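You operate a simulated robot arm through the tools that you are given. There is no shell and no other tool. Be economical: measure what you need, move in short steps, check, and stop when the job is done.

Carry out the task below with a simulated two-armed robot. There is one attempt and no reset: what you move stays moved.

## Task
Take the flange with the smallest size on its label from the top of the bench and put it on the silver steel plate. Put two of the pink torch cups from the top of the bench on the steel tray. Put the brown carton from the top of the bench on the steel stand top. Push the screen wing shut. Shut the cart drawer. Pick up the white bottle with one hand, pass it to the other hand and put it on the top of the yellow-handled welder. Lift the red box lid open. Do these in any order. Set down upright: brown carton, white bottle. The screen wing goes anticlockwise seen from above, to its stop.

Only the result counts: the job must be done as asked and must still hold three seconds after the hand-in. Knocking over, shifting, dropping, spilling or breaking anything else fails it. Lids that push on must go on centred and level and be pressed home; caps that screw on are set level and turned clockwise until they are tight.

## Robot
Two 7-joint arms with two-finger parallel grippers on one trunk, on a base that drives. Base frame: it is fixed to the floor where the robot stands at the start and does not move with it; the origin is under the middle of the robot, x ahead of it, y to its left, z up; the surface under the hand at the start is at about z = 0.85. Lengths are in m, angles in rad, forces in N, time in s.
The left shoulder is at the start at [0.05, 0.161, 1.148], the right one opposite. With the tool pointing down near the work surface each hand reaches from about 0.22 to 0.68 m from the robot's upright axis, wherever it stands, measured 20 degrees to its own side. Places, roughly: brown carton [0.5, 0.5, 1]; cart drawer [3.1, -4.2, 0.5]; flange [0.5, 0.25, 0.75]; pink torch cup [0.75, 0.5, 0.75]; red box lid [-0.5, -6.5, 1.4]; screen wing [1.4, -3.4, 1.2]; steel plate (10x8x2 cm) [1.1, 0.1, 0.9]; steel stand top [4.1, 0.7, 0.8]; steel tray (10x10x2 cm) [0.7, 0.4, 0.9]; top of the yellow-handled welder [3.5, -1.2, 1]; white bottle [4.5, -1.75, 0.5]. Payload 3.43 kg a hand.
Tool frame (each hand has its own): the origin (TCP) lies between the finger pads and is the grasp point; the fingertips stand 0.03 m ahead of it; z points along the fingers, y is the line along which they close. Largest opening 0.094 m; finger width 0.028, thickness 0.01; the body of the gripper, 0.05 by 0.096 m, starts 0.055 m behind the TCP.
Orientation is told as [roll, pitch, yaw] about the base's x, y, z axes, in that order, counted from this pose: with the fingers straight down and closing along the base's y, the tool's x points along the base's -x, its y along +y and its z along -z.

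## Interface
- The arms move only by the tool apply_moves. It takes "left_rows", "right_rows" or both (then of equal length, played together; a hand with none holds still); each is a list of rows, each an object of numbers (a shift or turn left out is 0, a gripper value left out holds the last): "ax", "ay", "az": the turn, a rotation vector about the tool's x, y, z in units of 60 degrees (1.0 is 60 degrees); "tx", "ty", "tz": the shift along the tool's x, y, z in units of 300 mm (1.0 is 300 mm); "grip": the opening, from 0 (shut) to 1 (fully open). In form: [{"ax": .., "ay": .., "az": .., "tx": .., "ty": .., "tz": .., "grip": ..}, ...]. A call has 1 to 12 rows; each row is the pose to reach, as a shift and turn from the pose commanded when the call began, along the tool's axes at that moment. A call with a number of a shift or a turn outside -1 to 1 is refused whole. A row lasts 0.2 s, in which the tool goes at most 0.05 m and 0.15 rad; a call with a longer step from one row to the next is refused whole, and so is a gripper value outside its range. A pose out of reach is approached as far as the arm can. The call stops where the force on the tool passes 40 N (or 10 N more than at its start, if that is more) or the arm is blocked; 0.2 s more then pass. The fingers move at their own pace (about 0.045 m/s each) and stop on an object; they squeeze with about 23 N. The grip force told is the motor's: it shows also when the fingers shut on nothing. Time passes only in rows, and 0.2 s behind the last, so rows that repeat a pose let the fingers close. The reply holds the time, the measured pose of the TCP, the force on the tool along the base axes, the opening and the grip force, in the units named above and with some noise, with the torque about the TCP (base axes, N m) and any sound that the robot's microphone picked up.
- Cameras (640 x 400 px; columns grow to the right, rows downward): "scene" is now at [0.1194, 0.0518, 1.2961]; the picture's right is [0.54, -0.84, 0.00], its down [-0.41, -0.27, -0.87] and it looks along [0.73, 0.47, -0.49] (base axes); focal length 254 px, centre (320, 200). "left" rides on the left gripper at [0.076, -0.014, -0.102] in its tool frame; the picture's right is [0.18, 0.98, 0.00], its down [-0.75, 0.14, -0.64] and it looks along [-0.63, 0.12, 0.77] (tool axes); focal length 243 px, centre (320, 200). "right" rides on the right gripper at [0.076, 0.014, -0.102] in its tool frame; the picture's right is [-0.18, 0.98, 0.00], its down [-0.75, -0.14, -0.64] and it looks along [-0.63, -0.12, 0.77] (tool axes); focal length 243 px, centre (320, 200). There is no depth. A picture from a camera that has moved, and an enlarged one, comes with that camera's place and axes in the base frame and with its lens. The place of the scene camera against the robot may be out by one fixed shift of up to 0.018 m in any direction.
- capture(camera): a new picture of that camera. It takes no simulated time.
- lift_body(by): slides the trunk up (or, below 0, down) by that many m; the arms and the scene camera ride with it, the base frame stays. It gives what a move gives, with no picture.
- drive_base(legs): drives the robot by 1 to 6 legs, each [ahead, left, turn to the left] in m, m and rad, along the robot's own axes; the way and the turn of a leg run together, so that a leg with both is an arc; at most 1.5 m and 3.142 rad a leg. The arms and the cameras ride along, it lands a little off, and it stops where it bumps. It gives what a move gives.
- pan_tilt(pan, tilt): turns the head with the scene camera to pan (to the left, within 1.396 rad either way) and tilt (down, from -0.506 to 1.204), counted from straight ahead of the robot. It gives what a move gives.
- inspect(camera, box): a new picture of the part [left, top, right, bottom] of that camera's present view, enlarged. It takes no simulated time.
- sign_off(): hands the job in; it is judged then, once.

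Go step by step. Nothing tells you exact positions but the pictures and the camera data: compare them with the known pose of the tool, close in by small moves and look again before you grip or let go. The budget is 207 turns and 202 pictures, counting those below and the enlarged ones. Unless the task says otherwise, let go and move clear before handing in.

The tools are called after "Call:" as a command line: name --argument value ..., lists and objects as JSON in quotes. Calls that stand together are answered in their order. apply_moves: Moves the arms, as the interface text tells. Its arguments: {"type":"object","properties":{"left_rows":{"type":"array","items":{"type":"object","properties":{"ax":{"type":"number"},"ay":{"type":"number"},"az":{"type":"number"},"tx":{"type":"number"},"ty":{"type":"number"},"tz":{"type":"number"},"grip":{"type":"number"}}}},"right_rows":{"type":"array","items":{"type":"object","properties":{"ax":{"type":"number"},"ay":{"type":"number"},"az":{"type":"number"},"tx":{"type":"number"},"ty":{"type":"number"},"tz":{"type":"number"},"grip":{"type":"number"}}}}},"required":[]} The other tools are called the same way: lift_body (by) slides the trunk up or down; drive_base (legs) drives the base; pan_tilt (pan, tilt) turns the head that bears the scene camera; capture (camera) takes a picture; inspect (camera, box) takes an enlarged picture of a part of a camera's view; sign_off () hands the job in.

At the start:

```text
time_s: 0.0
left_tool_pos: [0.3231, 0.3393, 1.1153]
left_tool_rot: [0.0, 0.0, 0.002]
left_force: [0.0, 0.6, 0.0]
left_moment: [-0.01, -0.01, -0.01]
left_width: 0.0939
left_gripper_force: 0.1
right_tool_pos: [0.3445, 0.0413, 1.096]
right_tool_rot: [0.0, 0.0, 0.001]
right_force: [0.3, -0.4, -0.6]
right_moment: [0.0, 0.0, 0.0]
right_width: 0.0942
right_gripper_force: 0.0
trunk travel left (down, up): [-0.175, 0.092]
robot x, y, heading: [-0.0015, -0.0023, 0.001]
head pan, tilt: [0.572, 0.515]
```

scene: 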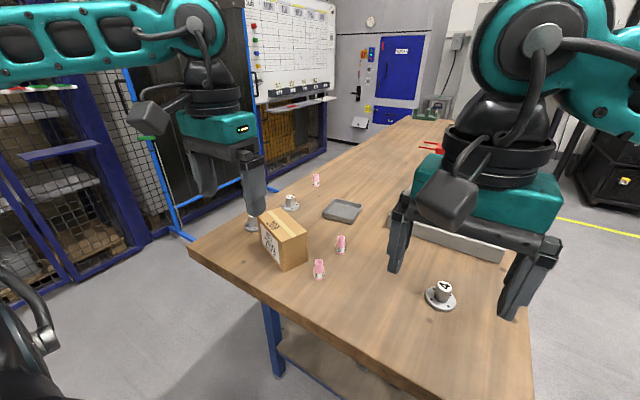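
right: 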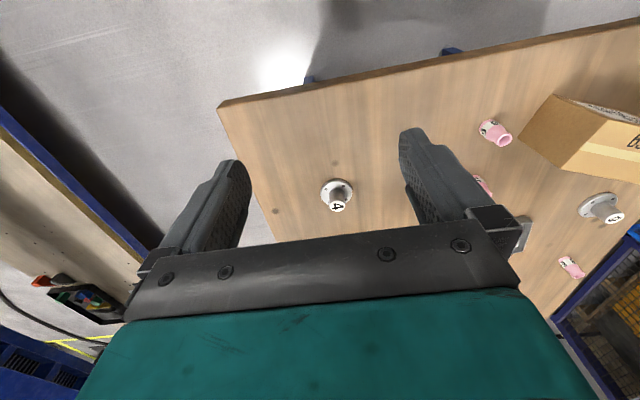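
left: 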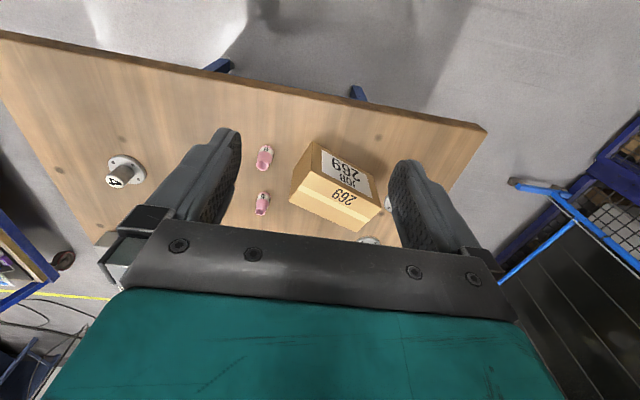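

I see the bench with flanges (labels 4, 3, another), pink cups, the carton and the tray. First I take a closer look at the labels.

Call:
inspect --camera "scene" --box '[230, 160, 390, 290]'

Call:
inspect --camera "scene" --box '[380, 80, 560, 320]'

Call:
inspect --camera "right" --box '[460, 80, 640, 300]'

```text
3.08 times, centred on (310, 225) of scene
camera zoom: at [0.1194, 0.0518, 1.2961], right [0.54, -0.84, 0.0], down [-0.41, -0.27, -0.87], along [0.73, 0.47, -0.49], focal length 783 px, centre (351, 123)
```

zoom: 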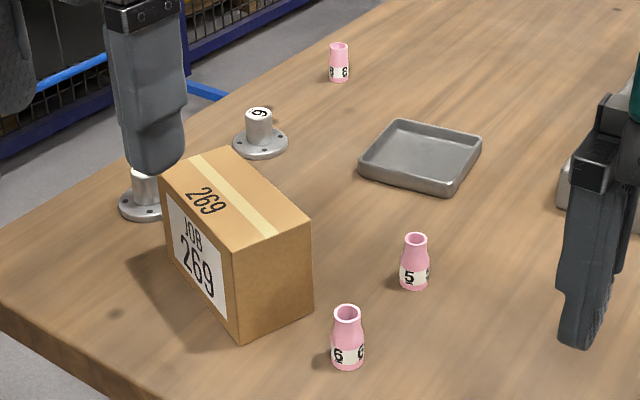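

```text
1.67 times, centred on (470, 200) of scene
camera zoom: at [0.1194, 0.0518, 1.2961], right [0.54, -0.84, 0.0], down [-0.41, -0.27, -0.87], along [0.73, 0.47, -0.49], focal length 424 px, centre (70, 200)
```

zoom: 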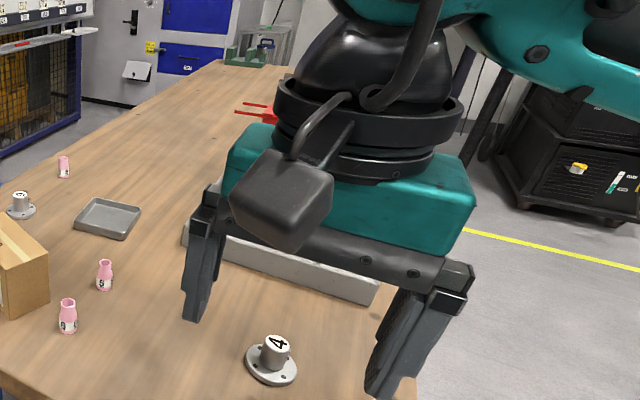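

```text
1.82 times, centred on (550, 190) of right
camera zoom: at [0.2676, 0.0551, 1.1994], right [0.18, 0.98, 0.0], down [0.75, -0.14, 0.64], along [0.63, -0.12, -0.77], focal length 441 px, centre (-98, 218)
```

zoom: 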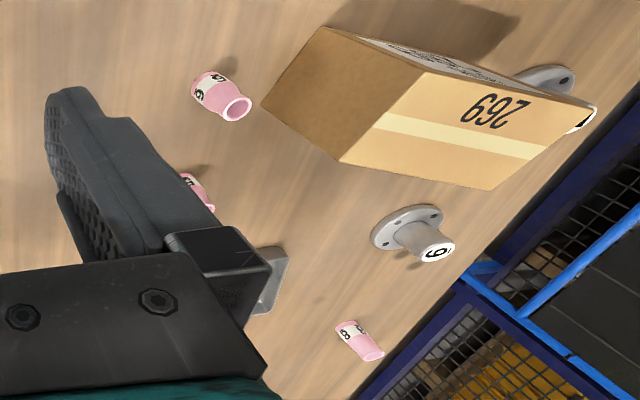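

Labels read 4, 6/9 and one hidden behind the carton. I move both hands outward and capture again.

Call:
apply_moves --left_rows '[{"tz": -0.15}, {"tz": -0.3}, {"tz": -0.3, "ty": 0.15}, {"tz": -0.3, "ty": 0.3}]' --right_rows '[{"ty": -0.15}, {"ty": -0.3}, {"ty": -0.45}, {"ty": -0.6}]'

Call:
pan_tilt --pan 0.3 --tilt 0.6

Call:
capture --camera "scene"

Call:
capture --camera "left"

```text
time_s: 1.0
left_tool_pos: [0.3216, 0.4307, 1.2055]
left_tool_rot: [0.001, 0.001, 0.0]
left_force: [0.0, 0.2, -1.0]
left_moment: [0.01, -0.01, -0.01]
left_width: 0.0939
left_gripper_force: 0.3
right_tool_pos: [0.3425, -0.1394, 1.096]
right_tool_rot: [0.001, 0.001, 0.001]
right_force: [-0.3, -0.7, -0.3]
right_moment: [0.03, -0.01, -0.03]
right_width: 0.094
right_gripper_force: 0.0
trunk travel left (down, up): [-0.175, 0.092]
robot x, y, heading: [-0.0021, 0.0, -0.003]
head pan, tilt: [0.572, 0.515]
```

```text
time_s: 1.8
left_tool_pos: [0.3218, 0.4298, 1.2045]
left_tool_rot: [0.002, 0.0, 0.002]
left_force: [0.3, -0.6, 0.3]
left_moment: [0.03, 0.02, 0.0]
left_width: 0.0939
left_gripper_force: 0.1
right_tool_pos: [0.344, -0.1387, 1.0961]
right_tool_rot: [-0.001, 0.0, 0.001]
right_force: [0.6, -0.4, 1.0]
right_moment: [0.01, -0.01, 0.01]
right_width: 0.0942
right_gripper_force: 0.1
trunk travel left (down, up): [-0.175, 0.092]
robot x, y, heading: [0.0012, 0.0001, -0.005]
head pan, tilt: [0.3, 0.6]
```

```text
195 pictures are left
camera scene: at [0.1276, 0.0289, 1.2885], right [0.3, -0.96, 0.0], down [-0.54, -0.17, -0.83], along [0.79, 0.24, -0.56], focal length 254 px, centre (320, 200)
```

scene: 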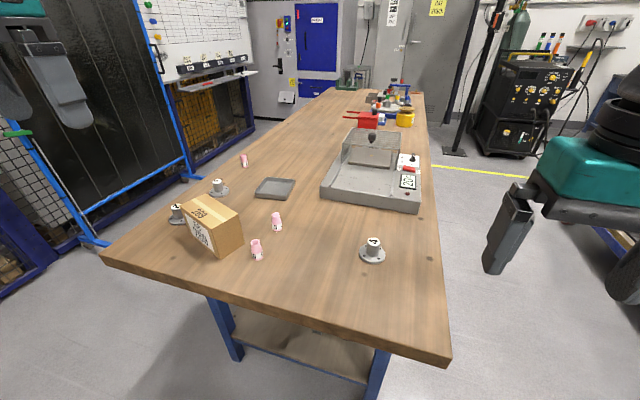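

```text
194 pictures are left
camera left: at [0.2444, 0.4162, 1.306], right [-0.19, 0.98, 0.0], down [0.75, 0.14, 0.64], along [0.63, 0.12, -0.77], focal length 243 px, centre (320, 200)
```

left: 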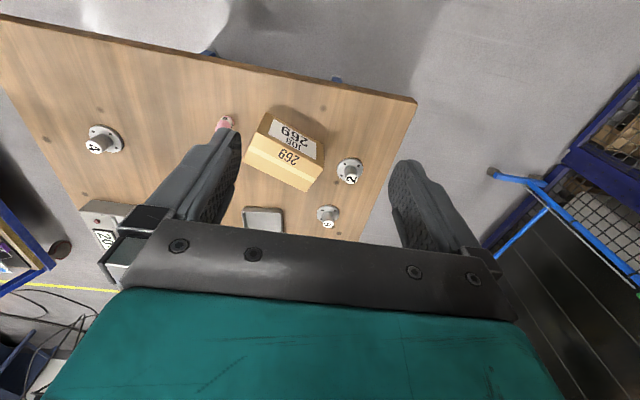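

Call:
inspect --camera "left" --box '[230, 90, 390, 240]'

Call:
inspect --camera "scene" --box '[240, 70, 460, 210]'

Call:
inspect --camera "scene" --box '[150, 140, 300, 270]'

```text
2.67 times, centred on (310, 165) of left
camera zoom: at [0.2444, 0.4162, 1.306], right [-0.19, 0.98, 0.0], down [0.75, 0.14, 0.64], along [0.63, 0.12, -0.77], focal length 647 px, centre (347, 293)
```

zoom: 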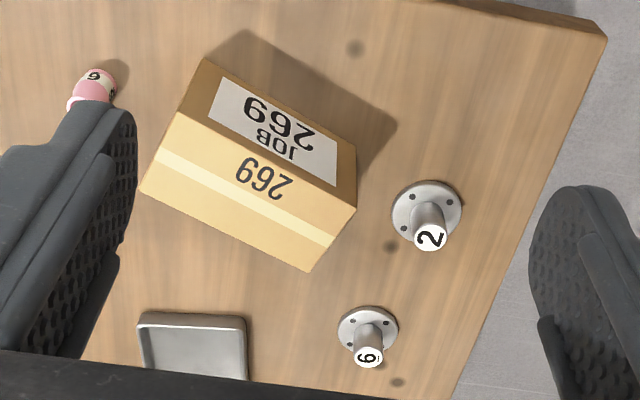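

```text
2.86 times, centred on (350, 140) of scene
camera zoom: at [0.1276, 0.0289, 1.2885], right [0.3, -0.96, 0.0], down [-0.54, -0.17, -0.83], along [0.79, 0.24, -0.56], focal length 727 px, centre (234, 371)
```

zoom: 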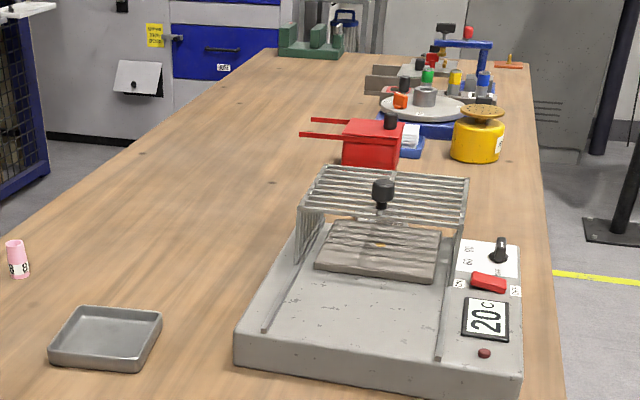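

```text
3.08 times, centred on (225, 205) of scene
camera zoom: at [0.1276, 0.0289, 1.2885], right [0.3, -0.96, 0.0], down [-0.54, -0.17, -0.83], along [0.79, 0.24, -0.56], focal length 783 px, centre (612, 185)
```

zoom: 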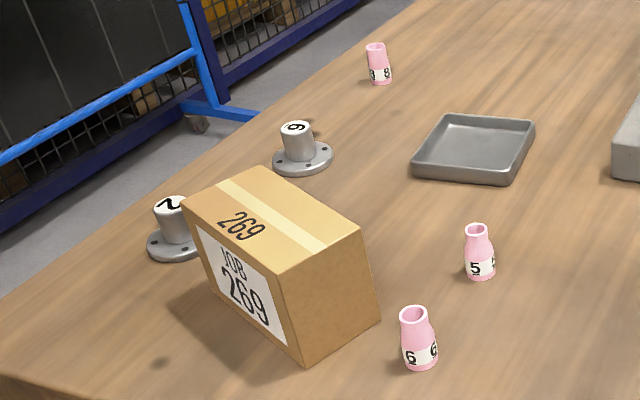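

The flange labelled 2 is the smallest; its target plate sits under a guard on the grey machine. I check the robot's base footprint against the bench before driving.

Call:
pan_tilt --pan 0.0 --tilt 1.2

Call:
capture --camera "scene"

Call:
pan_tilt --pan -1.0 --tilt 0.25

Call:
capture --camera "scene"

Call:
pan_tilt --pan 0.2 --tilt 0.1

Call:
capture --camera "scene"

```text
time_s: 2.8
left_tool_pos: [0.3219, 0.4304, 1.2045]
left_tool_rot: [0.0, 0.0, 0.002]
left_force: [0.6, 0.5, -0.3]
left_moment: [-0.02, 0.02, 0.0]
left_width: 0.0941
left_gripper_force: 0.0
right_tool_pos: [0.3439, -0.1394, 1.0965]
right_tool_rot: [0.001, 0.001, 0.002]
right_force: [0.7, 0.2, -0.4]
right_moment: [0.04, 0.03, -0.01]
right_width: 0.094
right_gripper_force: 0.1
trunk travel left (down, up): [-0.175, 0.092]
robot x, y, heading: [0.001, -0.0013, -0.0]
head pan, tilt: [0.0, 1.201]
```

```text
190 pictures are left
camera scene: at [0.0992, 0.0027, 1.2439], right [0.0, -1.0, 0.0], down [-0.93, 0.0, -0.36], along [0.36, 0.0, -0.93], focal length 254 px, centre (320, 200)
```

scene: 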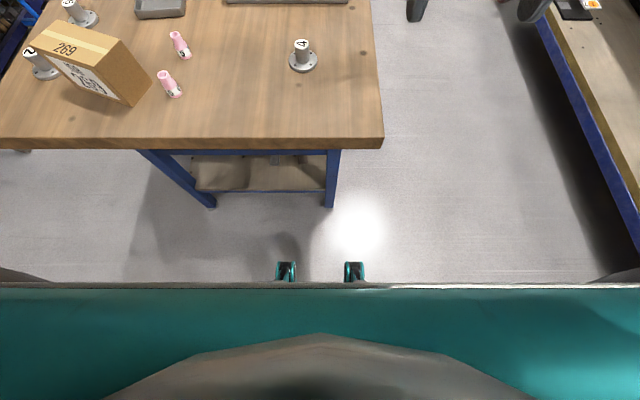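

```text
time_s: 4.0
left_tool_pos: [0.3216, 0.4314, 1.2038]
left_tool_rot: [0.001, -0.001, 0.002]
left_force: [0.1, -0.1, 0.6]
left_moment: [-0.04, 0.0, 0.04]
left_width: 0.0942
left_gripper_force: 0.1
right_tool_pos: [0.3423, -0.1391, 1.0958]
right_tool_rot: [-0.001, 0.0, -0.001]
right_force: [0.5, 0.5, 0.4]
right_moment: [0.04, 0.03, 0.0]
right_width: 0.0939
right_gripper_force: 0.2
trunk travel left (down, up): [-0.175, 0.092]
robot x, y, heading: [0.0002, -0.0013, 0.002]
head pan, tilt: [-1.0, 0.25]
```

```text
189 pictures are left
camera scene: at [0.0937, -0.0759, 1.3206], right [-0.84, -0.54, 0.0], down [-0.13, 0.21, -0.97], along [0.52, -0.81, -0.25], focal length 254 px, centre (320, 200)
```

scene: 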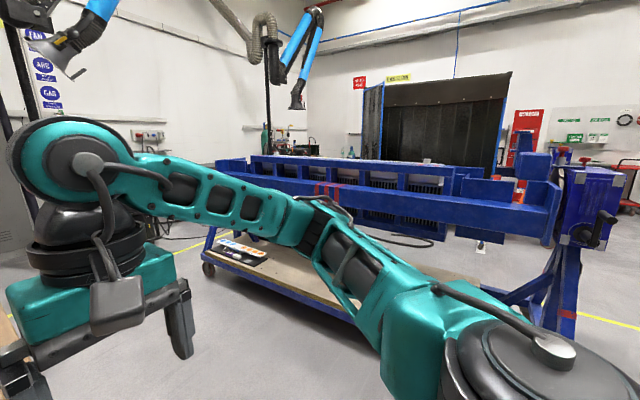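

```text
time_s: 5.5
left_tool_pos: [0.3209, 0.4293, 1.2047]
left_tool_rot: [0.0, -0.002, 0.001]
left_force: [-0.6, 0.3, 0.2]
left_moment: [0.05, 0.01, 0.0]
left_width: 0.094
left_gripper_force: 0.1
right_tool_pos: [0.3445, -0.1384, 1.0965]
right_tool_rot: [-0.001, -0.001, -0.002]
right_force: [-0.2, -0.3, -0.2]
right_moment: [-0.01, 0.02, 0.02]
right_width: 0.0941
right_gripper_force: 0.0
trunk travel left (down, up): [-0.175, 0.092]
robot x, y, heading: [-0.005, -0.0016, 0.006]
head pan, tilt: [0.201, 0.099]
```

```text
188 pictures are left
camera scene: at [0.1334, 0.021, 1.3346], right [0.2, -0.98, 0.0], down [-0.1, -0.02, -0.99], along [0.98, 0.2, -0.1], focal length 254 px, centre (320, 200)
```

scene: 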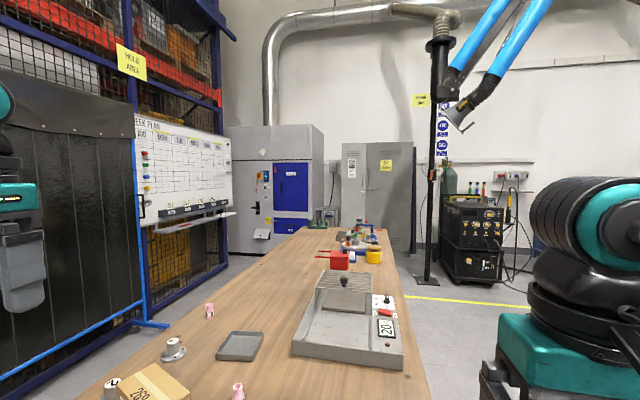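

The bench front edge is near x=0.365 and the robot's base front near 0.2; I drive ahead and left a bit so the left hand reaches the tray, cups and flange.

Call:
drive_base --legs '[[0.0, 0.2, 0], [0.12, 0.0, 0]]'

Call:
pan_tilt --pan 0.15 --tilt 0.85

Call:
capture --camera "scene"

```text
time_s: 8.7
left_tool_pos: [0.4402, 0.6358, 1.2045]
left_tool_rot: [0.001, 0.001, 0.004]
left_force: [-0.1, 0.3, -0.7]
left_moment: [0.0, 0.05, 0.0]
left_width: 0.0937
left_gripper_force: 0.0
right_tool_pos: [0.4632, 0.0662, 1.0956]
right_tool_rot: [0.0, -0.001, 0.004]
right_force: [0.1, -0.5, -0.4]
right_moment: [-0.02, 0.03, -0.05]
right_width: 0.0939
right_gripper_force: 0.1
trunk travel left (down, up): [-0.175, 0.092]
robot x, y, heading: [0.1188, 0.2011, 0.002]
head pan, tilt: [0.201, 0.099]
```

```text
time_s: 9.8
left_tool_pos: [0.4397, 0.6345, 1.2058]
left_tool_rot: [-0.001, -0.001, 0.003]
left_force: [0.3, 0.7, -0.1]
left_moment: [-0.01, 0.01, -0.01]
left_width: 0.0942
left_gripper_force: 0.0
right_tool_pos: [0.4625, 0.0667, 1.0964]
right_tool_rot: [0.001, 0.0, 0.002]
right_force: [1.3, -0.1, -0.3]
right_moment: [0.01, 0.03, 0.04]
right_width: 0.0939
right_gripper_force: 0.0
trunk travel left (down, up): [-0.175, 0.092]
robot x, y, heading: [0.122, 0.207, 0.006]
head pan, tilt: [0.15, 0.85]
```

```text
187 pictures are left
camera scene: at [0.2401, 0.2187, 1.2677], right [0.15, -0.99, 0.0], down [-0.74, -0.11, -0.66], along [0.65, 0.1, -0.75], focal length 254 px, centre (320, 200)
```

scene: 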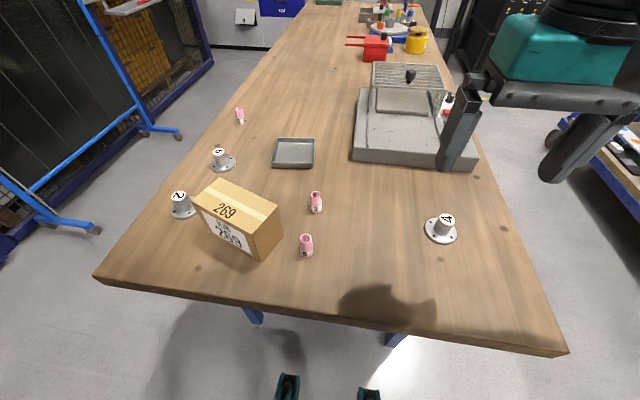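

Positions roughly: cup 5 (0.574,0.279), cup 6 (0.47,0.279), tray (0.744,0.363), flange 2 (0.524,0.553). I move the left hand above cup 5.

Call:
apply_moves --left_rows '[{"tx": -0.056, "ty": -0.125}, {"tx": -0.112, "ty": -0.25}, {"tx": -0.168, "ty": -0.375}, {"tx": -0.224, "ty": -0.5, "tz": 0.08}, {"tx": -0.28, "ty": -0.625, "tz": 0.16}, {"tx": -0.335, "ty": -0.75, "tz": 0.24}, {"tx": -0.391, "ty": -0.875, "tz": 0.32}, {"tx": -0.447, "ty": -1.0, "tz": 0.4}]'

Call:
apply_moves --left_rows '[{"ty": -0.1, "tz": 0.1}, {"ty": -0.187, "tz": 0.2}]'

Call:
capture --camera "left"

```text
time_s: 11.6
left_tool_pos: [0.5762, 0.3374, 1.0844]
left_tool_rot: [0.001, 0.0, 0.01]
left_force: [0.6, -0.2, 0.8]
left_moment: [-0.01, -0.01, 0.01]
left_width: 0.094
left_gripper_force: 0.1
right_tool_pos: [0.4636, 0.0656, 1.0959]
right_tool_rot: [-0.002, 0.001, 0.002]
right_force: [0.0, -0.5, 0.4]
right_moment: [0.0, 0.02, -0.02]
right_width: 0.0941
right_gripper_force: 0.0
trunk travel left (down, up): [-0.175, 0.092]
robot x, y, heading: [0.1167, 0.2048, 0.002]
head pan, tilt: [0.15, 0.85]
```

```text
time_s: 12.2
left_tool_pos: [0.5508, 0.3231, 1.0267]
left_tool_rot: [-0.003, -0.001, 0.006]
left_force: [-0.3, -0.6, -0.7]
left_moment: [0.03, 0.0, 0.0]
left_width: 0.0942
left_gripper_force: 0.0
left hand out of reach, approached as far as the arm can: row 1, 2
right_tool_pos: [0.4626, 0.0661, 1.0969]
right_tool_rot: [-0.001, 0.0, 0.002]
right_force: [0.4, 0.1, 0.8]
right_moment: [-0.02, 0.01, -0.03]
right_width: 0.0938
right_gripper_force: 0.0
trunk travel left (down, up): [-0.175, 0.092]
robot x, y, heading: [0.1198, 0.2075, 0.005]
head pan, tilt: [0.15, 0.85]
```

```text
186 pictures are left
camera left: at [0.4734, 0.3081, 1.1291], right [-0.19, 0.98, 0.0], down [0.75, 0.15, 0.64], along [0.63, 0.12, -0.77], focal length 243 px, centre (320, 200)
```

left: 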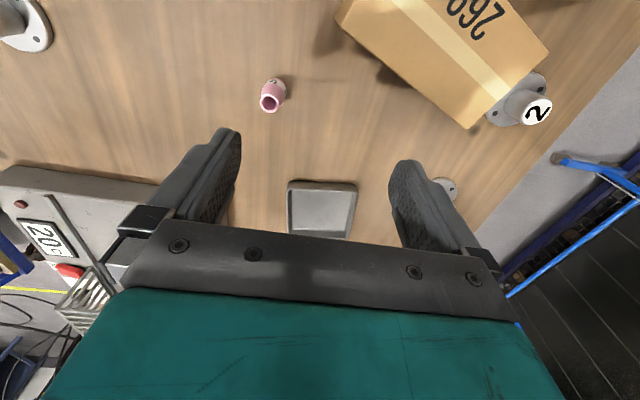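

The left arm reports out of reach here, perhaps due to the other arm or a joint limit. I move the right hand away to the right and retry.

Call:
apply_moves --right_rows '[{"ty": -0.15}, {"ty": -0.3}, {"ty": -0.45}, {"ty": -0.6}, {"ty": -0.75}]'

Call:
apply_moves --left_rows '[{"ty": -0.05}, {"ty": -0.1}]'

Call:
capture --camera "scene"

```text
time_s: 13.4
left_tool_pos: [0.5506, 0.3215, 1.0272]
left_tool_rot: [-0.002, -0.001, 0.004]
left_force: [0.4, 0.4, -0.8]
left_moment: [-0.01, -0.01, 0.0]
left_width: 0.094
left_gripper_force: 0.0
right_tool_pos: [0.4645, -0.1583, 1.0973]
right_tool_rot: [0.0, 0.0, 0.004]
right_force: [-0.6, 0.1, -0.1]
right_moment: [0.02, -0.03, 0.03]
right_width: 0.0939
right_gripper_force: 0.1
trunk travel left (down, up): [-0.175, 0.092]
robot x, y, heading: [0.1214, 0.2088, 0.002]
head pan, tilt: [0.15, 0.85]
```

```text
time_s: 14.0
left_tool_pos: [0.5396, 0.316, 1.0317]
left_tool_rot: [0.0, 0.0, 0.003]
left_force: [0.4, -0.5, 0.3]
left_moment: [0.0, -0.01, -0.01]
left_width: 0.0938
left_gripper_force: 0.1
left hand out of reach, approached as far as the arm can: row 1, 2
right_tool_pos: [0.4654, -0.1586, 1.0982]
right_tool_rot: [0.001, 0.0, 0.004]
right_force: [0.0, 0.9, -0.1]
right_moment: [-0.01, 0.0, -0.01]
right_width: 0.094
right_gripper_force: 0.0
trunk travel left (down, up): [-0.175, 0.092]
robot x, y, heading: [0.1203, 0.2041, 0.005]
head pan, tilt: [0.15, 0.85]
```

```text
185 pictures are left
camera scene: at [0.2399, 0.2187, 1.2676], right [0.15, -0.99, 0.0], down [-0.74, -0.11, -0.66], along [0.65, 0.1, -0.75], focal length 254 px, centre (320, 200)
```

scene: 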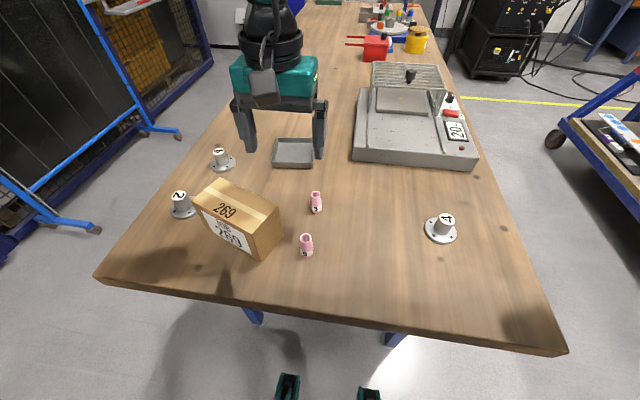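

Call:
apply_moves --left_rows '[{"az": 0.14}, {"az": 0.28}, {"az": 0.28, "ty": -0.06}, {"az": 0.28, "ty": -0.12}]'

```text
time_s: 15.0
left_tool_pos: [0.5292, 0.3104, 1.0338]
left_tool_rot: [0.0, -0.002, -0.29]
left_force: [0.1, 0.8, 0.5]
left_moment: [0.0, 0.03, 0.0]
left_width: 0.094
left_gripper_force: 0.2
left hand out of reach, approached as far as the arm can: row 3, 4
right_tool_pos: [0.4644, -0.1582, 1.098]
right_tool_rot: [-0.001, -0.001, 0.003]
right_force: [1.1, 0.3, 0.3]
right_moment: [0.02, -0.02, 0.05]
right_width: 0.094
right_gripper_force: 0.2
trunk travel left (down, up): [-0.175, 0.092]
robot x, y, heading: [0.1216, 0.202, -0.002]
head pan, tilt: [0.15, 0.85]
```

The left arm can't reach this far inward; I shift the robot right so the items lie more on the left hand's side.

Call:
drive_base --legs '[[0.0, -0.13, 0], [0.03, 0.0, 0]]'

Call:
apply_moves --left_rows '[{"az": -0.14}, {"az": -0.27}]'

Call:
capture --camera "left"

Call:
capture --camera "scene"

```text
time_s: 17.2
left_tool_pos: [0.5597, 0.1834, 1.0351]
left_tool_rot: [0.0, 0.002, -0.288]
left_force: [-0.1, -0.1, 0.4]
left_moment: [-0.03, 0.0, -0.01]
left_width: 0.0941
left_gripper_force: 0.0
right_tool_pos: [0.4969, -0.2849, 1.0977]
right_tool_rot: [0.0, -0.001, 0.003]
right_force: [-0.8, 0.4, 0.8]
right_moment: [-0.02, -0.02, -0.02]
right_width: 0.0943
right_gripper_force: 0.2
trunk travel left (down, up): [-0.175, 0.092]
robot x, y, heading: [0.1525, 0.0785, 0.005]
head pan, tilt: [0.15, 0.85]
```

```text
time_s: 17.8
left_tool_pos: [0.5586, 0.1839, 1.0348]
left_tool_rot: [-0.002, -0.002, -0.005]
left_force: [0.2, -0.1, 0.6]
left_moment: [-0.01, -0.04, 0.01]
left_width: 0.0939
left_gripper_force: 0.0
right_tool_pos: [0.4971, -0.286, 1.0971]
right_tool_rot: [0.0, -0.001, 0.004]
right_force: [-0.4, 0.3, -0.3]
right_moment: [0.0, -0.02, 0.02]
right_width: 0.094
right_gripper_force: 0.1
trunk travel left (down, up): [-0.175, 0.092]
robot x, y, heading: [0.1465, 0.0786, 0.003]
head pan, tilt: [0.15, 0.85]
```

```text
184 pictures are left
camera left: at [0.4814, 0.1706, 1.1366], right [-0.18, 0.98, 0.0], down [0.75, 0.14, 0.64], along [0.63, 0.12, -0.77], focal length 243 px, centre (320, 200)
```

left: 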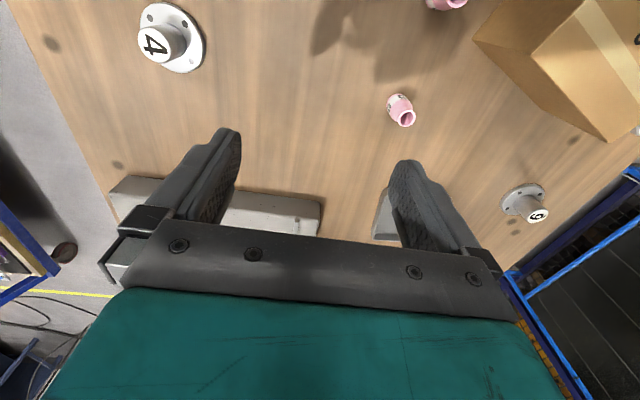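

```text
183 pictures are left
camera scene: at [0.2707, 0.0916, 1.2676], right [0.15, -0.99, 0.0], down [-0.74, -0.11, -0.66], along [0.65, 0.1, -0.75], focal length 254 px, centre (320, 200)
```

scene: 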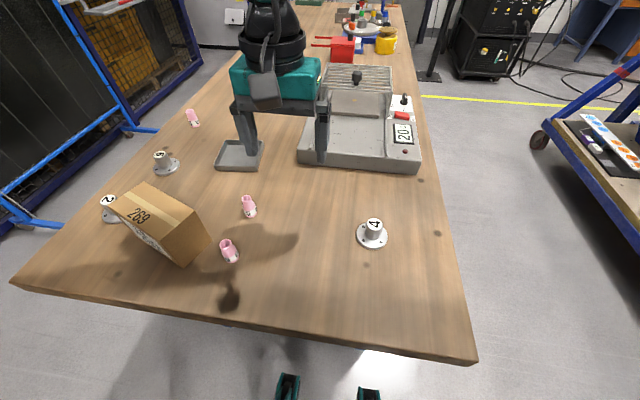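

By the wrist camera cup 5 is at about (0.556,0.272). I move over it and down to just above.

Call:
apply_moves --left_rows '[{"ty": 0.15}, {"ty": 0.293}, {"ty": 0.293, "tz": 0.12}, {"ty": 0.293, "tz": 0.22}]'

Call:
capture --camera "left"

```text
time_s: 18.8
left_tool_pos: [0.5592, 0.2749, 0.9672]
left_tool_rot: [-0.002, -0.001, -0.005]
left_force: [0.4, -0.2, 0.4]
left_moment: [-0.04, 0.01, -0.01]
left_width: 0.094
left_gripper_force: 0.0
right_tool_pos: [0.4964, -0.2843, 1.0979]
right_tool_rot: [0.001, 0.0, 0.004]
right_force: [-0.5, -0.3, -0.3]
right_moment: [0.01, 0.01, 0.0]
right_width: 0.094
right_gripper_force: 0.1
trunk travel left (down, up): [-0.175, 0.092]
robot x, y, heading: [0.1525, 0.078, 0.003]
head pan, tilt: [0.15, 0.85]
```

```text
182 pictures are left
camera left: at [0.4816, 0.2614, 1.0689], right [-0.18, 0.98, 0.0], down [0.75, 0.14, 0.64], along [0.63, 0.11, -0.77], focal length 243 px, centre (320, 200)
```

left: 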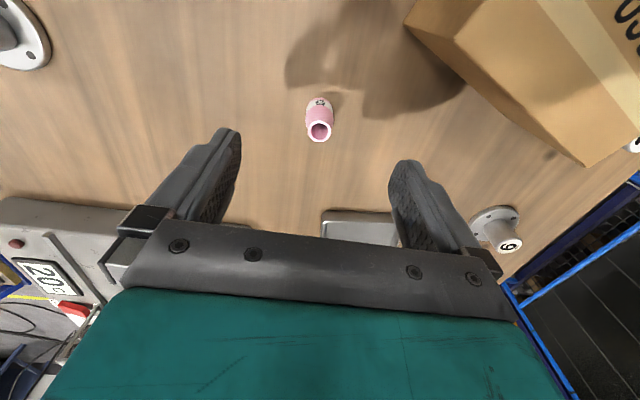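

Well aligned over cup 5; I lower and grip.

Call:
apply_moves --left_rows '[{"tz": 0.13}, {"tz": 0.25}, {"tz": 0.25, "grip": 0}, {"tz": 0.25, "grip": 0}, {"tz": 0.25, "grip": 0}, {"tz": 0.25, "grip": 0}, {"tz": 0.25, "grip": 0}, {"tz": 0.25, "grip": 0}]'

Call:
capture --camera "left"

```text
time_s: 20.6
left_tool_pos: [0.5588, 0.2729, 0.8928]
left_tool_rot: [-0.002, 0.0, -0.006]
left_force: [0.1, 0.9, 0.3]
left_moment: [0.02, 0.0, 0.0]
left_width: 0.0254
left_gripper_force: 23.1
right_tool_pos: [0.4962, -0.2845, 1.0989]
right_tool_rot: [0.0, 0.0, 0.004]
right_force: [0.0, -0.5, 0.0]
right_moment: [0.03, -0.01, -0.03]
right_width: 0.0943
right_gripper_force: 0.1
trunk travel left (down, up): [-0.175, 0.092]
robot x, y, heading: [0.1498, 0.0769, 0.004]
head pan, tilt: [0.15, 0.85]
```

```text
181 pictures are left
camera left: at [0.4817, 0.2603, 0.995], right [-0.18, 0.98, 0.0], down [0.75, 0.14, 0.64], along [0.63, 0.11, -0.77], focal length 243 px, centre (320, 200)
```

left: 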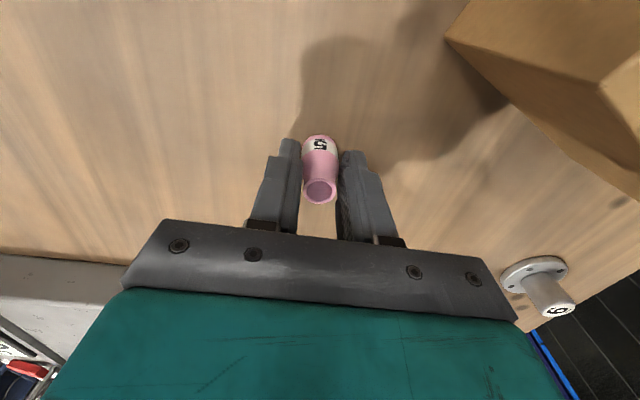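

Cup 5 is held. I lift and carry it over the tray at about (0.71,0.353), then verify.

Call:
apply_moves --left_rows '[{"tz": -0.15}, {"tz": -0.3}, {"tz": -0.3, "tx": -0.12, "ty": 0.06}, {"tz": -0.3, "tx": -0.24, "ty": 0.12}, {"tz": -0.3, "tx": -0.36, "ty": 0.18}, {"tz": -0.3, "tx": -0.48, "ty": 0.24}, {"tz": -0.3, "tx": -0.587, "ty": 0.267}]'

Call:
capture --camera "left"

Call:
capture --camera "scene"

```text
time_s: 22.2
left_tool_pos: [0.7143, 0.3583, 0.9872]
left_tool_rot: [-0.002, -0.003, -0.006]
left_force: [0.3, 0.2, -0.3]
left_moment: [0.01, 0.03, 0.0]
left_width: 0.0257
left_gripper_force: 23.0
left hand out of reach, approached as far as the arm can: row 7
right_tool_pos: [0.4966, -0.2851, 1.0977]
right_tool_rot: [0.0, 0.0, 0.004]
right_force: [-0.2, 0.0, 0.2]
right_moment: [-0.02, -0.01, 0.03]
right_width: 0.094
right_gripper_force: 0.1
trunk travel left (down, up): [-0.175, 0.092]
robot x, y, heading: [0.1448, 0.0754, 0.0]
head pan, tilt: [0.15, 0.85]
```

```text
180 pictures are left
camera left: at [0.6381, 0.3454, 1.0896], right [-0.18, 0.98, 0.0], down [0.75, 0.14, 0.64], along [0.63, 0.11, -0.77], focal length 243 px, centre (320, 200)
```

left: 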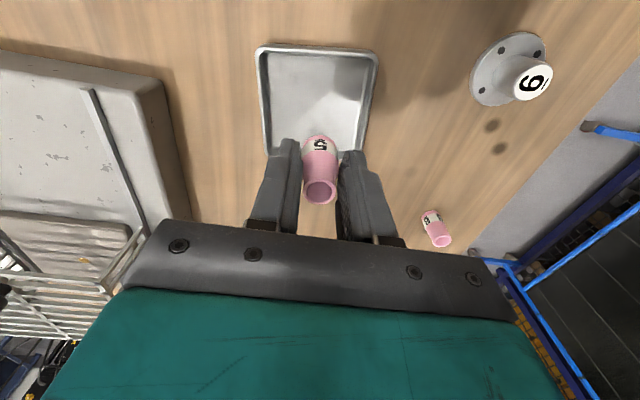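

```text
179 pictures are left
camera scene: at [0.2705, 0.0917, 1.2677], right [0.15, -0.99, 0.0], down [-0.74, -0.11, -0.66], along [0.65, 0.1, -0.75], focal length 254 px, centre (320, 200)
```

scene: 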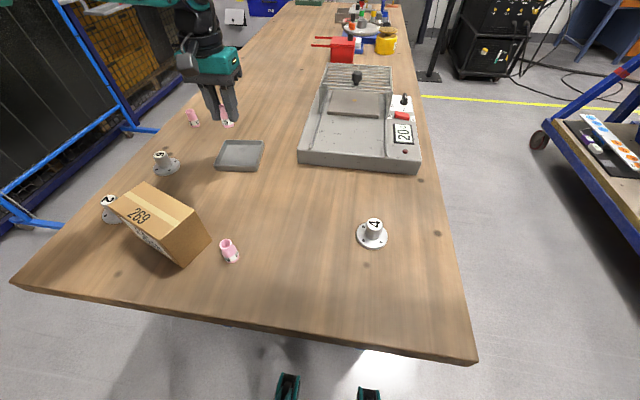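

Hand is centred on the tray's mid-line; I drive 3 cm forward for reach, then lower the cup.

Call:
drive_base --legs '[[0.03, 0.0, 0]]'

Call:
apply_moves --left_rows '[{"tz": 0.1, "ty": -0.0}, {"tz": 0.2}]'

Call:
capture --camera "left"

```text
time_s: 23.0
left_tool_pos: [0.7452, 0.3586, 0.9874]
left_tool_rot: [-0.002, -0.002, -0.004]
left_force: [0.2, -0.1, -0.4]
left_moment: [0.01, 0.03, 0.02]
left_width: 0.0253
left_gripper_force: 22.7
right_tool_pos: [0.5267, -0.2842, 1.0976]
right_tool_rot: [-0.002, 0.002, 0.004]
right_force: [0.2, -0.7, -0.1]
right_moment: [-0.01, 0.03, -0.01]
right_width: 0.094
right_gripper_force: 0.1
trunk travel left (down, up): [-0.175, 0.092]
robot x, y, heading: [0.1816, 0.0784, 0.005]
head pan, tilt: [0.15, 0.85]
```

```text
time_s: 23.6
left_tool_pos: [0.7288, 0.3626, 0.9359]
left_tool_rot: [-0.002, -0.005, -0.004]
left_force: [-0.2, 0.3, 0.2]
left_moment: [-0.03, 0.0, -0.02]
left_width: 0.0257
left_gripper_force: 23.3
left hand out of reach, approached as far as the arm can: row 1, 2
right_tool_pos: [0.525, -0.2852, 1.0973]
right_tool_rot: [0.0, 0.0, 0.005]
right_force: [0.5, -0.6, -0.2]
right_moment: [0.0, -0.01, 0.0]
right_width: 0.094
right_gripper_force: 0.0
trunk travel left (down, up): [-0.175, 0.092]
robot x, y, heading: [0.1797, 0.0758, 0.007]
head pan, tilt: [0.15, 0.85]
```

```text
178 pictures are left
camera left: at [0.6513, 0.3505, 1.0358], right [-0.18, 0.98, 0.0], down [0.75, 0.14, 0.65], along [0.64, 0.11, -0.76], focal length 243 px, centre (320, 200)
```

left: 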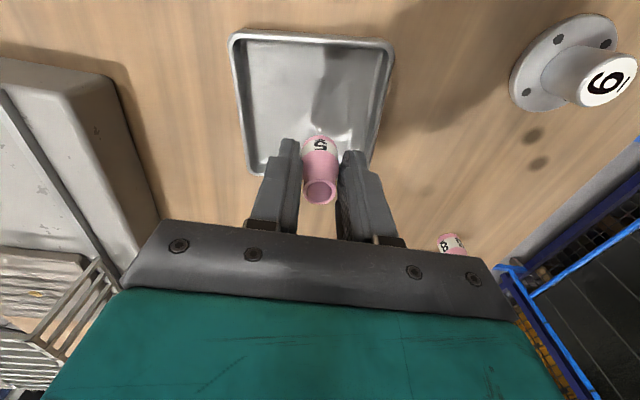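

Lowering shortens reach, so I lower with the trunk instead after a small drive ahead.

Call:
drive_base --legs '[[0.012, -0.005, 0]]'

Call:
lift_body --by -0.03

Call:
capture --camera "left"

```text
time_s: 24.4
left_tool_pos: [0.7426, 0.3579, 0.9341]
left_tool_rot: [-0.001, -0.004, -0.005]
left_force: [0.8, 0.3, -0.1]
left_moment: [0.02, 0.0, -0.01]
left_width: 0.0256
left_gripper_force: 23.1
right_tool_pos: [0.5376, -0.2893, 1.0967]
right_tool_rot: [-0.001, 0.0, 0.004]
right_force: [0.8, -0.7, 0.6]
right_moment: [-0.01, 0.04, 0.01]
right_width: 0.0939
right_gripper_force: 0.1
trunk travel left (down, up): [-0.175, 0.092]
robot x, y, heading: [0.1938, 0.0731, 0.008]
head pan, tilt: [0.15, 0.85]
```

```text
time_s: 25.1
left_tool_pos: [0.7406, 0.3581, 0.904]
left_tool_rot: [-0.003, -0.006, -0.006]
left_force: [-1.2, -0.9, -0.3]
left_moment: [0.01, -0.02, 0.02]
left_width: 0.0255
left_gripper_force: 23.4
right_tool_pos: [0.5371, -0.2887, 1.0682]
right_tool_rot: [0.001, 0.0, 0.003]
right_force: [0.0, 0.1, -0.1]
right_moment: [-0.02, 0.03, 0.0]
right_width: 0.0937
right_gripper_force: 0.1
trunk travel left (down, up): [-0.145, 0.122]
robot x, y, heading: [0.1907, 0.0743, 0.003]
head pan, tilt: [0.15, 0.85]
```

```text
177 pictures are left
camera left: at [0.6631, 0.3458, 1.0061], right [-0.18, 0.98, 0.0], down [0.75, 0.14, 0.65], along [0.64, 0.11, -0.76], focal length 243 px, centre (320, 200)
```

left: 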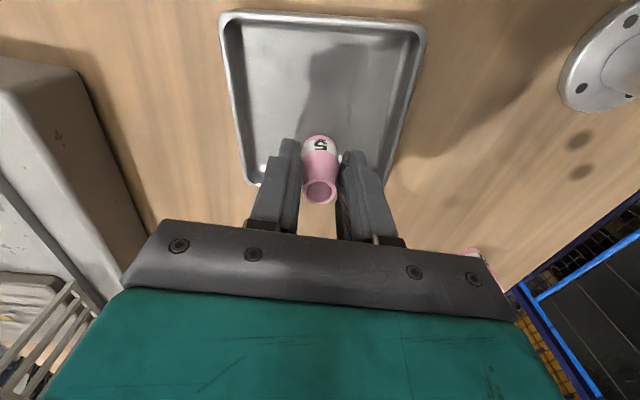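

Call:
lift_body --by -0.006

```text
time_s: 25.7
left_tool_pos: [0.7407, 0.3587, 0.8989]
left_tool_rot: [-0.001, -0.006, -0.005]
left_force: [0.9, -0.2, -0.4]
left_moment: [-0.04, 0.01, 0.01]
left_width: 0.0255
left_gripper_force: 23.5
right_tool_pos: [0.538, -0.2892, 1.0625]
right_tool_rot: [0.0, 0.0, 0.005]
right_force: [0.3, -0.8, -0.4]
right_moment: [-0.03, 0.03, 0.03]
right_width: 0.0939
right_gripper_force: 0.1
trunk travel left (down, up): [-0.139, 0.128]
robot x, y, heading: [0.1943, 0.0727, 0.001]
head pan, tilt: [0.15, 0.85]
```

Call:
lift_body --by -0.004

```text
time_s: 26.2
left_tool_pos: [0.7415, 0.3587, 0.8979]
left_tool_rot: [-0.003, -0.011, -0.006]
left_force: [-1.3, 3.0, 17.1]
left_moment: [0.13, 0.21, 0.07]
left_width: 0.0252
left_gripper_force: 22.2
right_tool_pos: [0.5363, -0.29, 1.0586]
right_tool_rot: [0.002, 0.0, 0.003]
right_force: [0.2, 0.2, 0.4]
right_moment: [0.01, 0.02, 0.02]
right_width: 0.094
right_gripper_force: 0.1
trunk travel left (down, up): [-0.135, 0.132]
robot x, y, heading: [0.1914, 0.0731, 0.006]
head pan, tilt: [0.15, 0.85]
```

Contact made (17 N). I open the fingers partially, then raise with the trunk.

Call:
apply_moves --left_rows '[{"grip": 0.45}, {"grip": 0.45}, {"grip": 0.45}]'

Call:
lift_body --by 0.08

Call:
capture --camera "left"

```text
time_s: 27.0
left_tool_pos: [0.7405, 0.3587, 0.8948]
left_tool_rot: [-0.002, -0.006, -0.005]
left_force: [0.2, -0.2, -0.3]
left_moment: [-0.01, -0.01, 0.02]
left_width: 0.0423
left_gripper_force: 0.1
right_tool_pos: [0.5384, -0.2899, 1.058]
right_tool_rot: [0.0, 0.001, 0.004]
right_force: [0.3, -0.5, -0.4]
right_moment: [-0.02, 0.01, 0.02]
right_width: 0.0942
right_gripper_force: 0.1
trunk travel left (down, up): [-0.135, 0.132]
robot x, y, heading: [0.1923, 0.0723, -0.003]
head pan, tilt: [0.15, 0.85]
```

```text
time_s: 28.2
left_tool_pos: [0.7411, 0.3581, 0.9755]
left_tool_rot: [-0.002, -0.006, -0.006]
left_force: [0.3, 0.1, -0.5]
left_moment: [0.01, -0.03, 0.0]
left_width: 0.0425
left_gripper_force: 0.2
right_tool_pos: [0.5386, -0.2898, 1.1382]
right_tool_rot: [0.001, 0.001, 0.003]
right_force: [-0.1, -0.4, -0.1]
right_moment: [-0.01, -0.01, -0.01]
right_width: 0.0941
right_gripper_force: 0.1
trunk travel left (down, up): [-0.215, 0.052]
robot x, y, heading: [0.1932, 0.0721, -0.004]
head pan, tilt: [0.15, 0.85]
```

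```text
176 pictures are left
camera left: at [0.6634, 0.3458, 1.0759], right [-0.18, 0.98, 0.0], down [0.75, 0.14, 0.65], along [0.64, 0.11, -0.76], focal length 243 px, centre (320, 200)
```

left: 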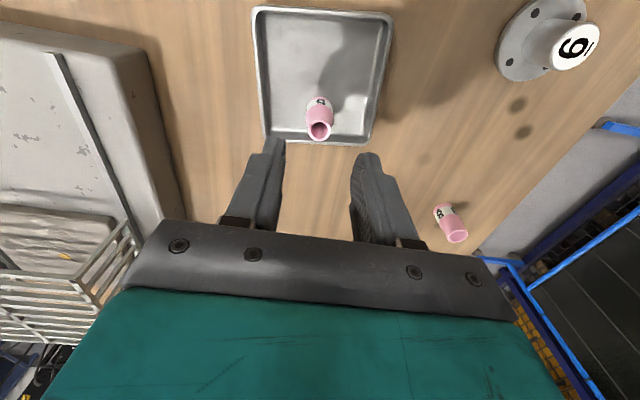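

Cup 5 stands in the tray. Next I go up and back to cup 6 near (0.452,0.272).

Call:
apply_moves --left_rows '[{"tz": -0.15}, {"tz": -0.2, "ty": -0.1}, {"tz": -0.2, "ty": -0.23}, {"tz": -0.2, "ty": -0.287, "tx": 0.12}, {"tz": -0.2, "ty": -0.287, "tx": 0.27}, {"tz": -0.2, "ty": -0.287, "tx": 0.42}, {"tz": -0.2, "ty": -0.287, "tx": 0.57}, {"tz": -0.2, "ty": -0.287, "tx": 0.72}, {"tz": -0.2, "ty": -0.287, "tx": 0.86, "grip": 1}, {"tz": -0.2, "ty": -0.287, "tx": 0.963, "grip": 1}]'

Call:
capture --camera "left"

```text
time_s: 30.4
left_tool_pos: [0.4609, 0.2733, 1.033]
left_tool_rot: [-0.003, -0.004, -0.005]
left_force: [0.0, 0.2, 0.1]
left_moment: [0.03, -0.01, 0.04]
left_width: 0.0939
left_gripper_force: 0.4
left hand out of reach, approached as far as the arm can: row 3, 10
right_tool_pos: [0.5375, -0.289, 1.1376]
right_tool_rot: [0.001, 0.0, 0.003]
right_force: [-0.3, 0.8, 0.4]
right_moment: [-0.02, 0.01, 0.01]
right_width: 0.0942
right_gripper_force: 0.1
trunk travel left (down, up): [-0.215, 0.052]
robot x, y, heading: [0.1899, 0.0731, 0.002]
head pan, tilt: [0.15, 0.85]
```

```text
175 pictures are left
camera left: at [0.3832, 0.2605, 1.1353], right [-0.18, 0.98, 0.0], down [0.75, 0.14, 0.65], along [0.64, 0.11, -0.76], focal length 243 px, centre (320, 200)
```

left: 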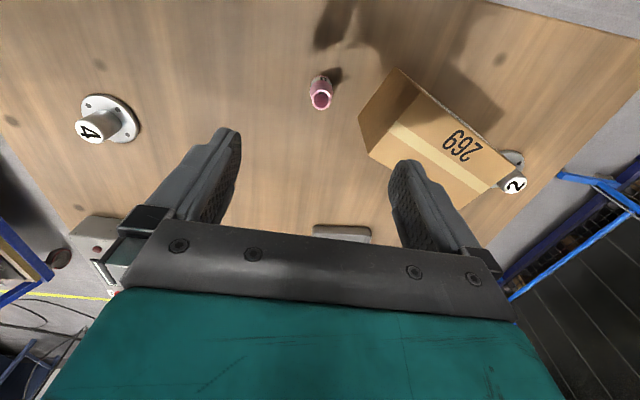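

Cup 6 is straight below at (0.46,0.273), but the carton is close; I narrow the fingers, then lower by the trunk.

Call:
apply_moves --left_rows '[{"grip": 0.45}, {"grip": 0.45}, {"grip": 0.45}, {"grip": 0.45}]'

Call:
lift_body --by -0.08

Call:
capture --camera "left"

```text
time_s: 31.4
left_tool_pos: [0.4621, 0.2726, 1.0332]
left_tool_rot: [-0.002, -0.005, -0.006]
left_force: [0.0, -0.1, -0.5]
left_moment: [-0.04, 0.0, -0.03]
left_width: 0.0423
left_gripper_force: 0.0
right_tool_pos: [0.537, -0.2898, 1.137]
right_tool_rot: [0.0, 0.0, 0.004]
right_force: [0.3, 0.3, -0.3]
right_moment: [-0.02, 0.0, -0.01]
right_width: 0.0941
right_gripper_force: 0.0
trunk travel left (down, up): [-0.215, 0.052]
robot x, y, heading: [0.1902, 0.0747, 0.007]
head pan, tilt: [0.15, 0.85]
```

```text
time_s: 32.6
left_tool_pos: [0.4611, 0.2735, 0.9543]
left_tool_rot: [-0.002, -0.005, -0.005]
left_force: [0.8, 0.1, -0.2]
left_moment: [-0.02, 0.0, 0.02]
left_width: 0.0424
left_gripper_force: 0.1
right_tool_pos: [0.5383, -0.2899, 1.0571]
right_tool_rot: [-0.001, 0.0, 0.002]
right_force: [0.5, -0.1, 0.4]
right_moment: [0.01, 0.0, 0.03]
right_width: 0.0942
right_gripper_force: 0.0
trunk travel left (down, up): [-0.135, 0.132]
robot x, y, heading: [0.1893, 0.073, 0.003]
head pan, tilt: [0.15, 0.85]
```

```text
174 pictures are left
camera left: at [0.3835, 0.2605, 1.0555], right [-0.18, 0.98, 0.0], down [0.75, 0.14, 0.65], along [0.64, 0.11, -0.76], focal length 243 px, centre (320, 200)
```

left: 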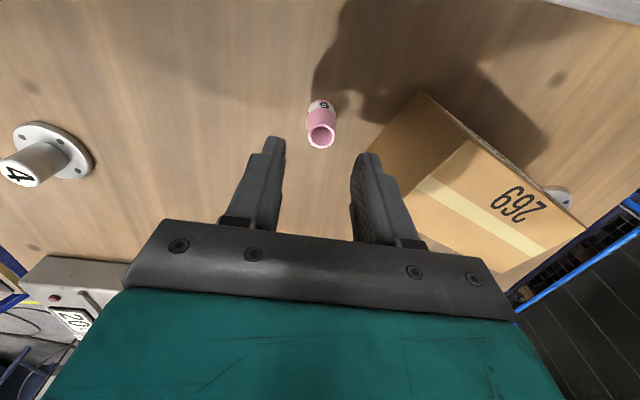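

Carton top is about z=0.942, so the gripper body clears it. I nudge slightly and lower to grip cup 6.

Call:
apply_moves --left_rows '[{"tx": 0.015, "ty": -0.01}]'

Call:
lift_body --by -0.056

Call:
capture --camera "left"

```text
time_s: 33.0
left_tool_pos: [0.4604, 0.2708, 0.9542]
left_tool_rot: [-0.002, -0.004, -0.007]
left_force: [-0.4, 0.2, -0.3]
left_moment: [0.0, -0.03, 0.02]
left_width: 0.0421
left_gripper_force: 0.0
left hand out of reach, approached as far as the arm can: row 1
right_tool_pos: [0.5382, -0.2896, 1.0578]
right_tool_rot: [0.001, 0.002, 0.004]
right_force: [0.0, -1.1, -0.4]
right_moment: [0.0, -0.02, -0.02]
right_width: 0.0939
right_gripper_force: 0.0
trunk travel left (down, up): [-0.135, 0.132]
robot x, y, heading: [0.1907, 0.0696, 0.006]
head pan, tilt: [0.15, 0.85]
```

```text
time_s: 33.9
left_tool_pos: [0.461, 0.2701, 0.8996]
left_tool_rot: [-0.002, -0.004, -0.004]
left_force: [0.4, 0.7, 0.1]
left_moment: [0.02, -0.02, 0.01]
left_width: 0.0421
left_gripper_force: 0.1
right_tool_pos: [0.5373, -0.2892, 1.0016]
right_tool_rot: [0.0, 0.001, 0.004]
right_force: [-0.2, -0.4, 0.4]
right_moment: [0.02, 0.01, 0.02]
right_width: 0.0938
right_gripper_force: 0.1
trunk travel left (down, up): [-0.079, 0.188]
robot x, y, heading: [0.1917, 0.0732, 0.004]
head pan, tilt: [0.15, 0.85]
```

```text
173 pictures are left
camera left: at [0.3826, 0.2572, 1.0001], right [-0.18, 0.98, 0.0], down [0.75, 0.14, 0.64], along [0.63, 0.11, -0.76], focal length 243 px, centre (320, 200)
```

left: 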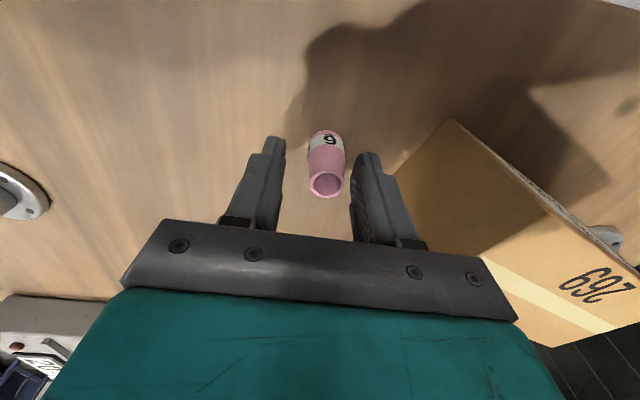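

Call:
apply_moves --left_rows '[{"grip": 0}, {"grip": 0}, {"grip": 0}, {"grip": 0}]'

Call:
lift_body --by 0.1

Call:
capture --camera "left"

```text
time_s: 34.9
left_tool_pos: [0.461, 0.2706, 0.8984]
left_tool_rot: [-0.002, -0.003, -0.006]
left_force: [-0.2, -1.1, 1.0]
left_moment: [-0.03, 0.0, 0.02]
left_width: 0.0245
left_gripper_force: 22.6
right_tool_pos: [0.5371, -0.2901, 1.0027]
right_tool_rot: [0.0, 0.001, 0.003]
right_force: [0.4, 0.4, 1.3]
right_moment: [0.01, 0.01, -0.02]
right_width: 0.094
right_gripper_force: 0.1
trunk travel left (down, up): [-0.079, 0.188]
robot x, y, heading: [0.1928, 0.0729, 0.004]
head pan, tilt: [0.15, 0.85]
```

```text
time_s: 36.3
left_tool_pos: [0.4607, 0.2697, 0.9987]
left_tool_rot: [-0.001, -0.003, -0.004]
left_force: [-0.4, 0.4, -0.4]
left_moment: [-0.05, -0.04, -0.03]
left_width: 0.0243
left_gripper_force: 23.0
right_tool_pos: [0.5375, -0.289, 1.1004]
right_tool_rot: [0.0, 0.0, 0.003]
right_force: [-0.1, -0.5, 0.4]
right_moment: [0.0, -0.02, 0.0]
right_width: 0.0936
right_gripper_force: 0.1
trunk travel left (down, up): [-0.179, 0.088]
robot x, y, heading: [0.1906, 0.0706, 0.002]
head pan, tilt: [0.15, 0.85]
```

```text
172 pictures are left
camera left: at [0.3828, 0.2572, 1.1], right [-0.18, 0.98, 0.0], down [0.75, 0.14, 0.64], along [0.63, 0.11, -0.77], focal length 243 px, centre (320, 200)
```

left: 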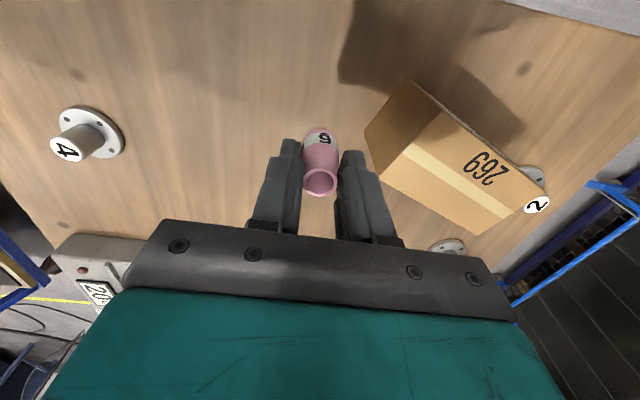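

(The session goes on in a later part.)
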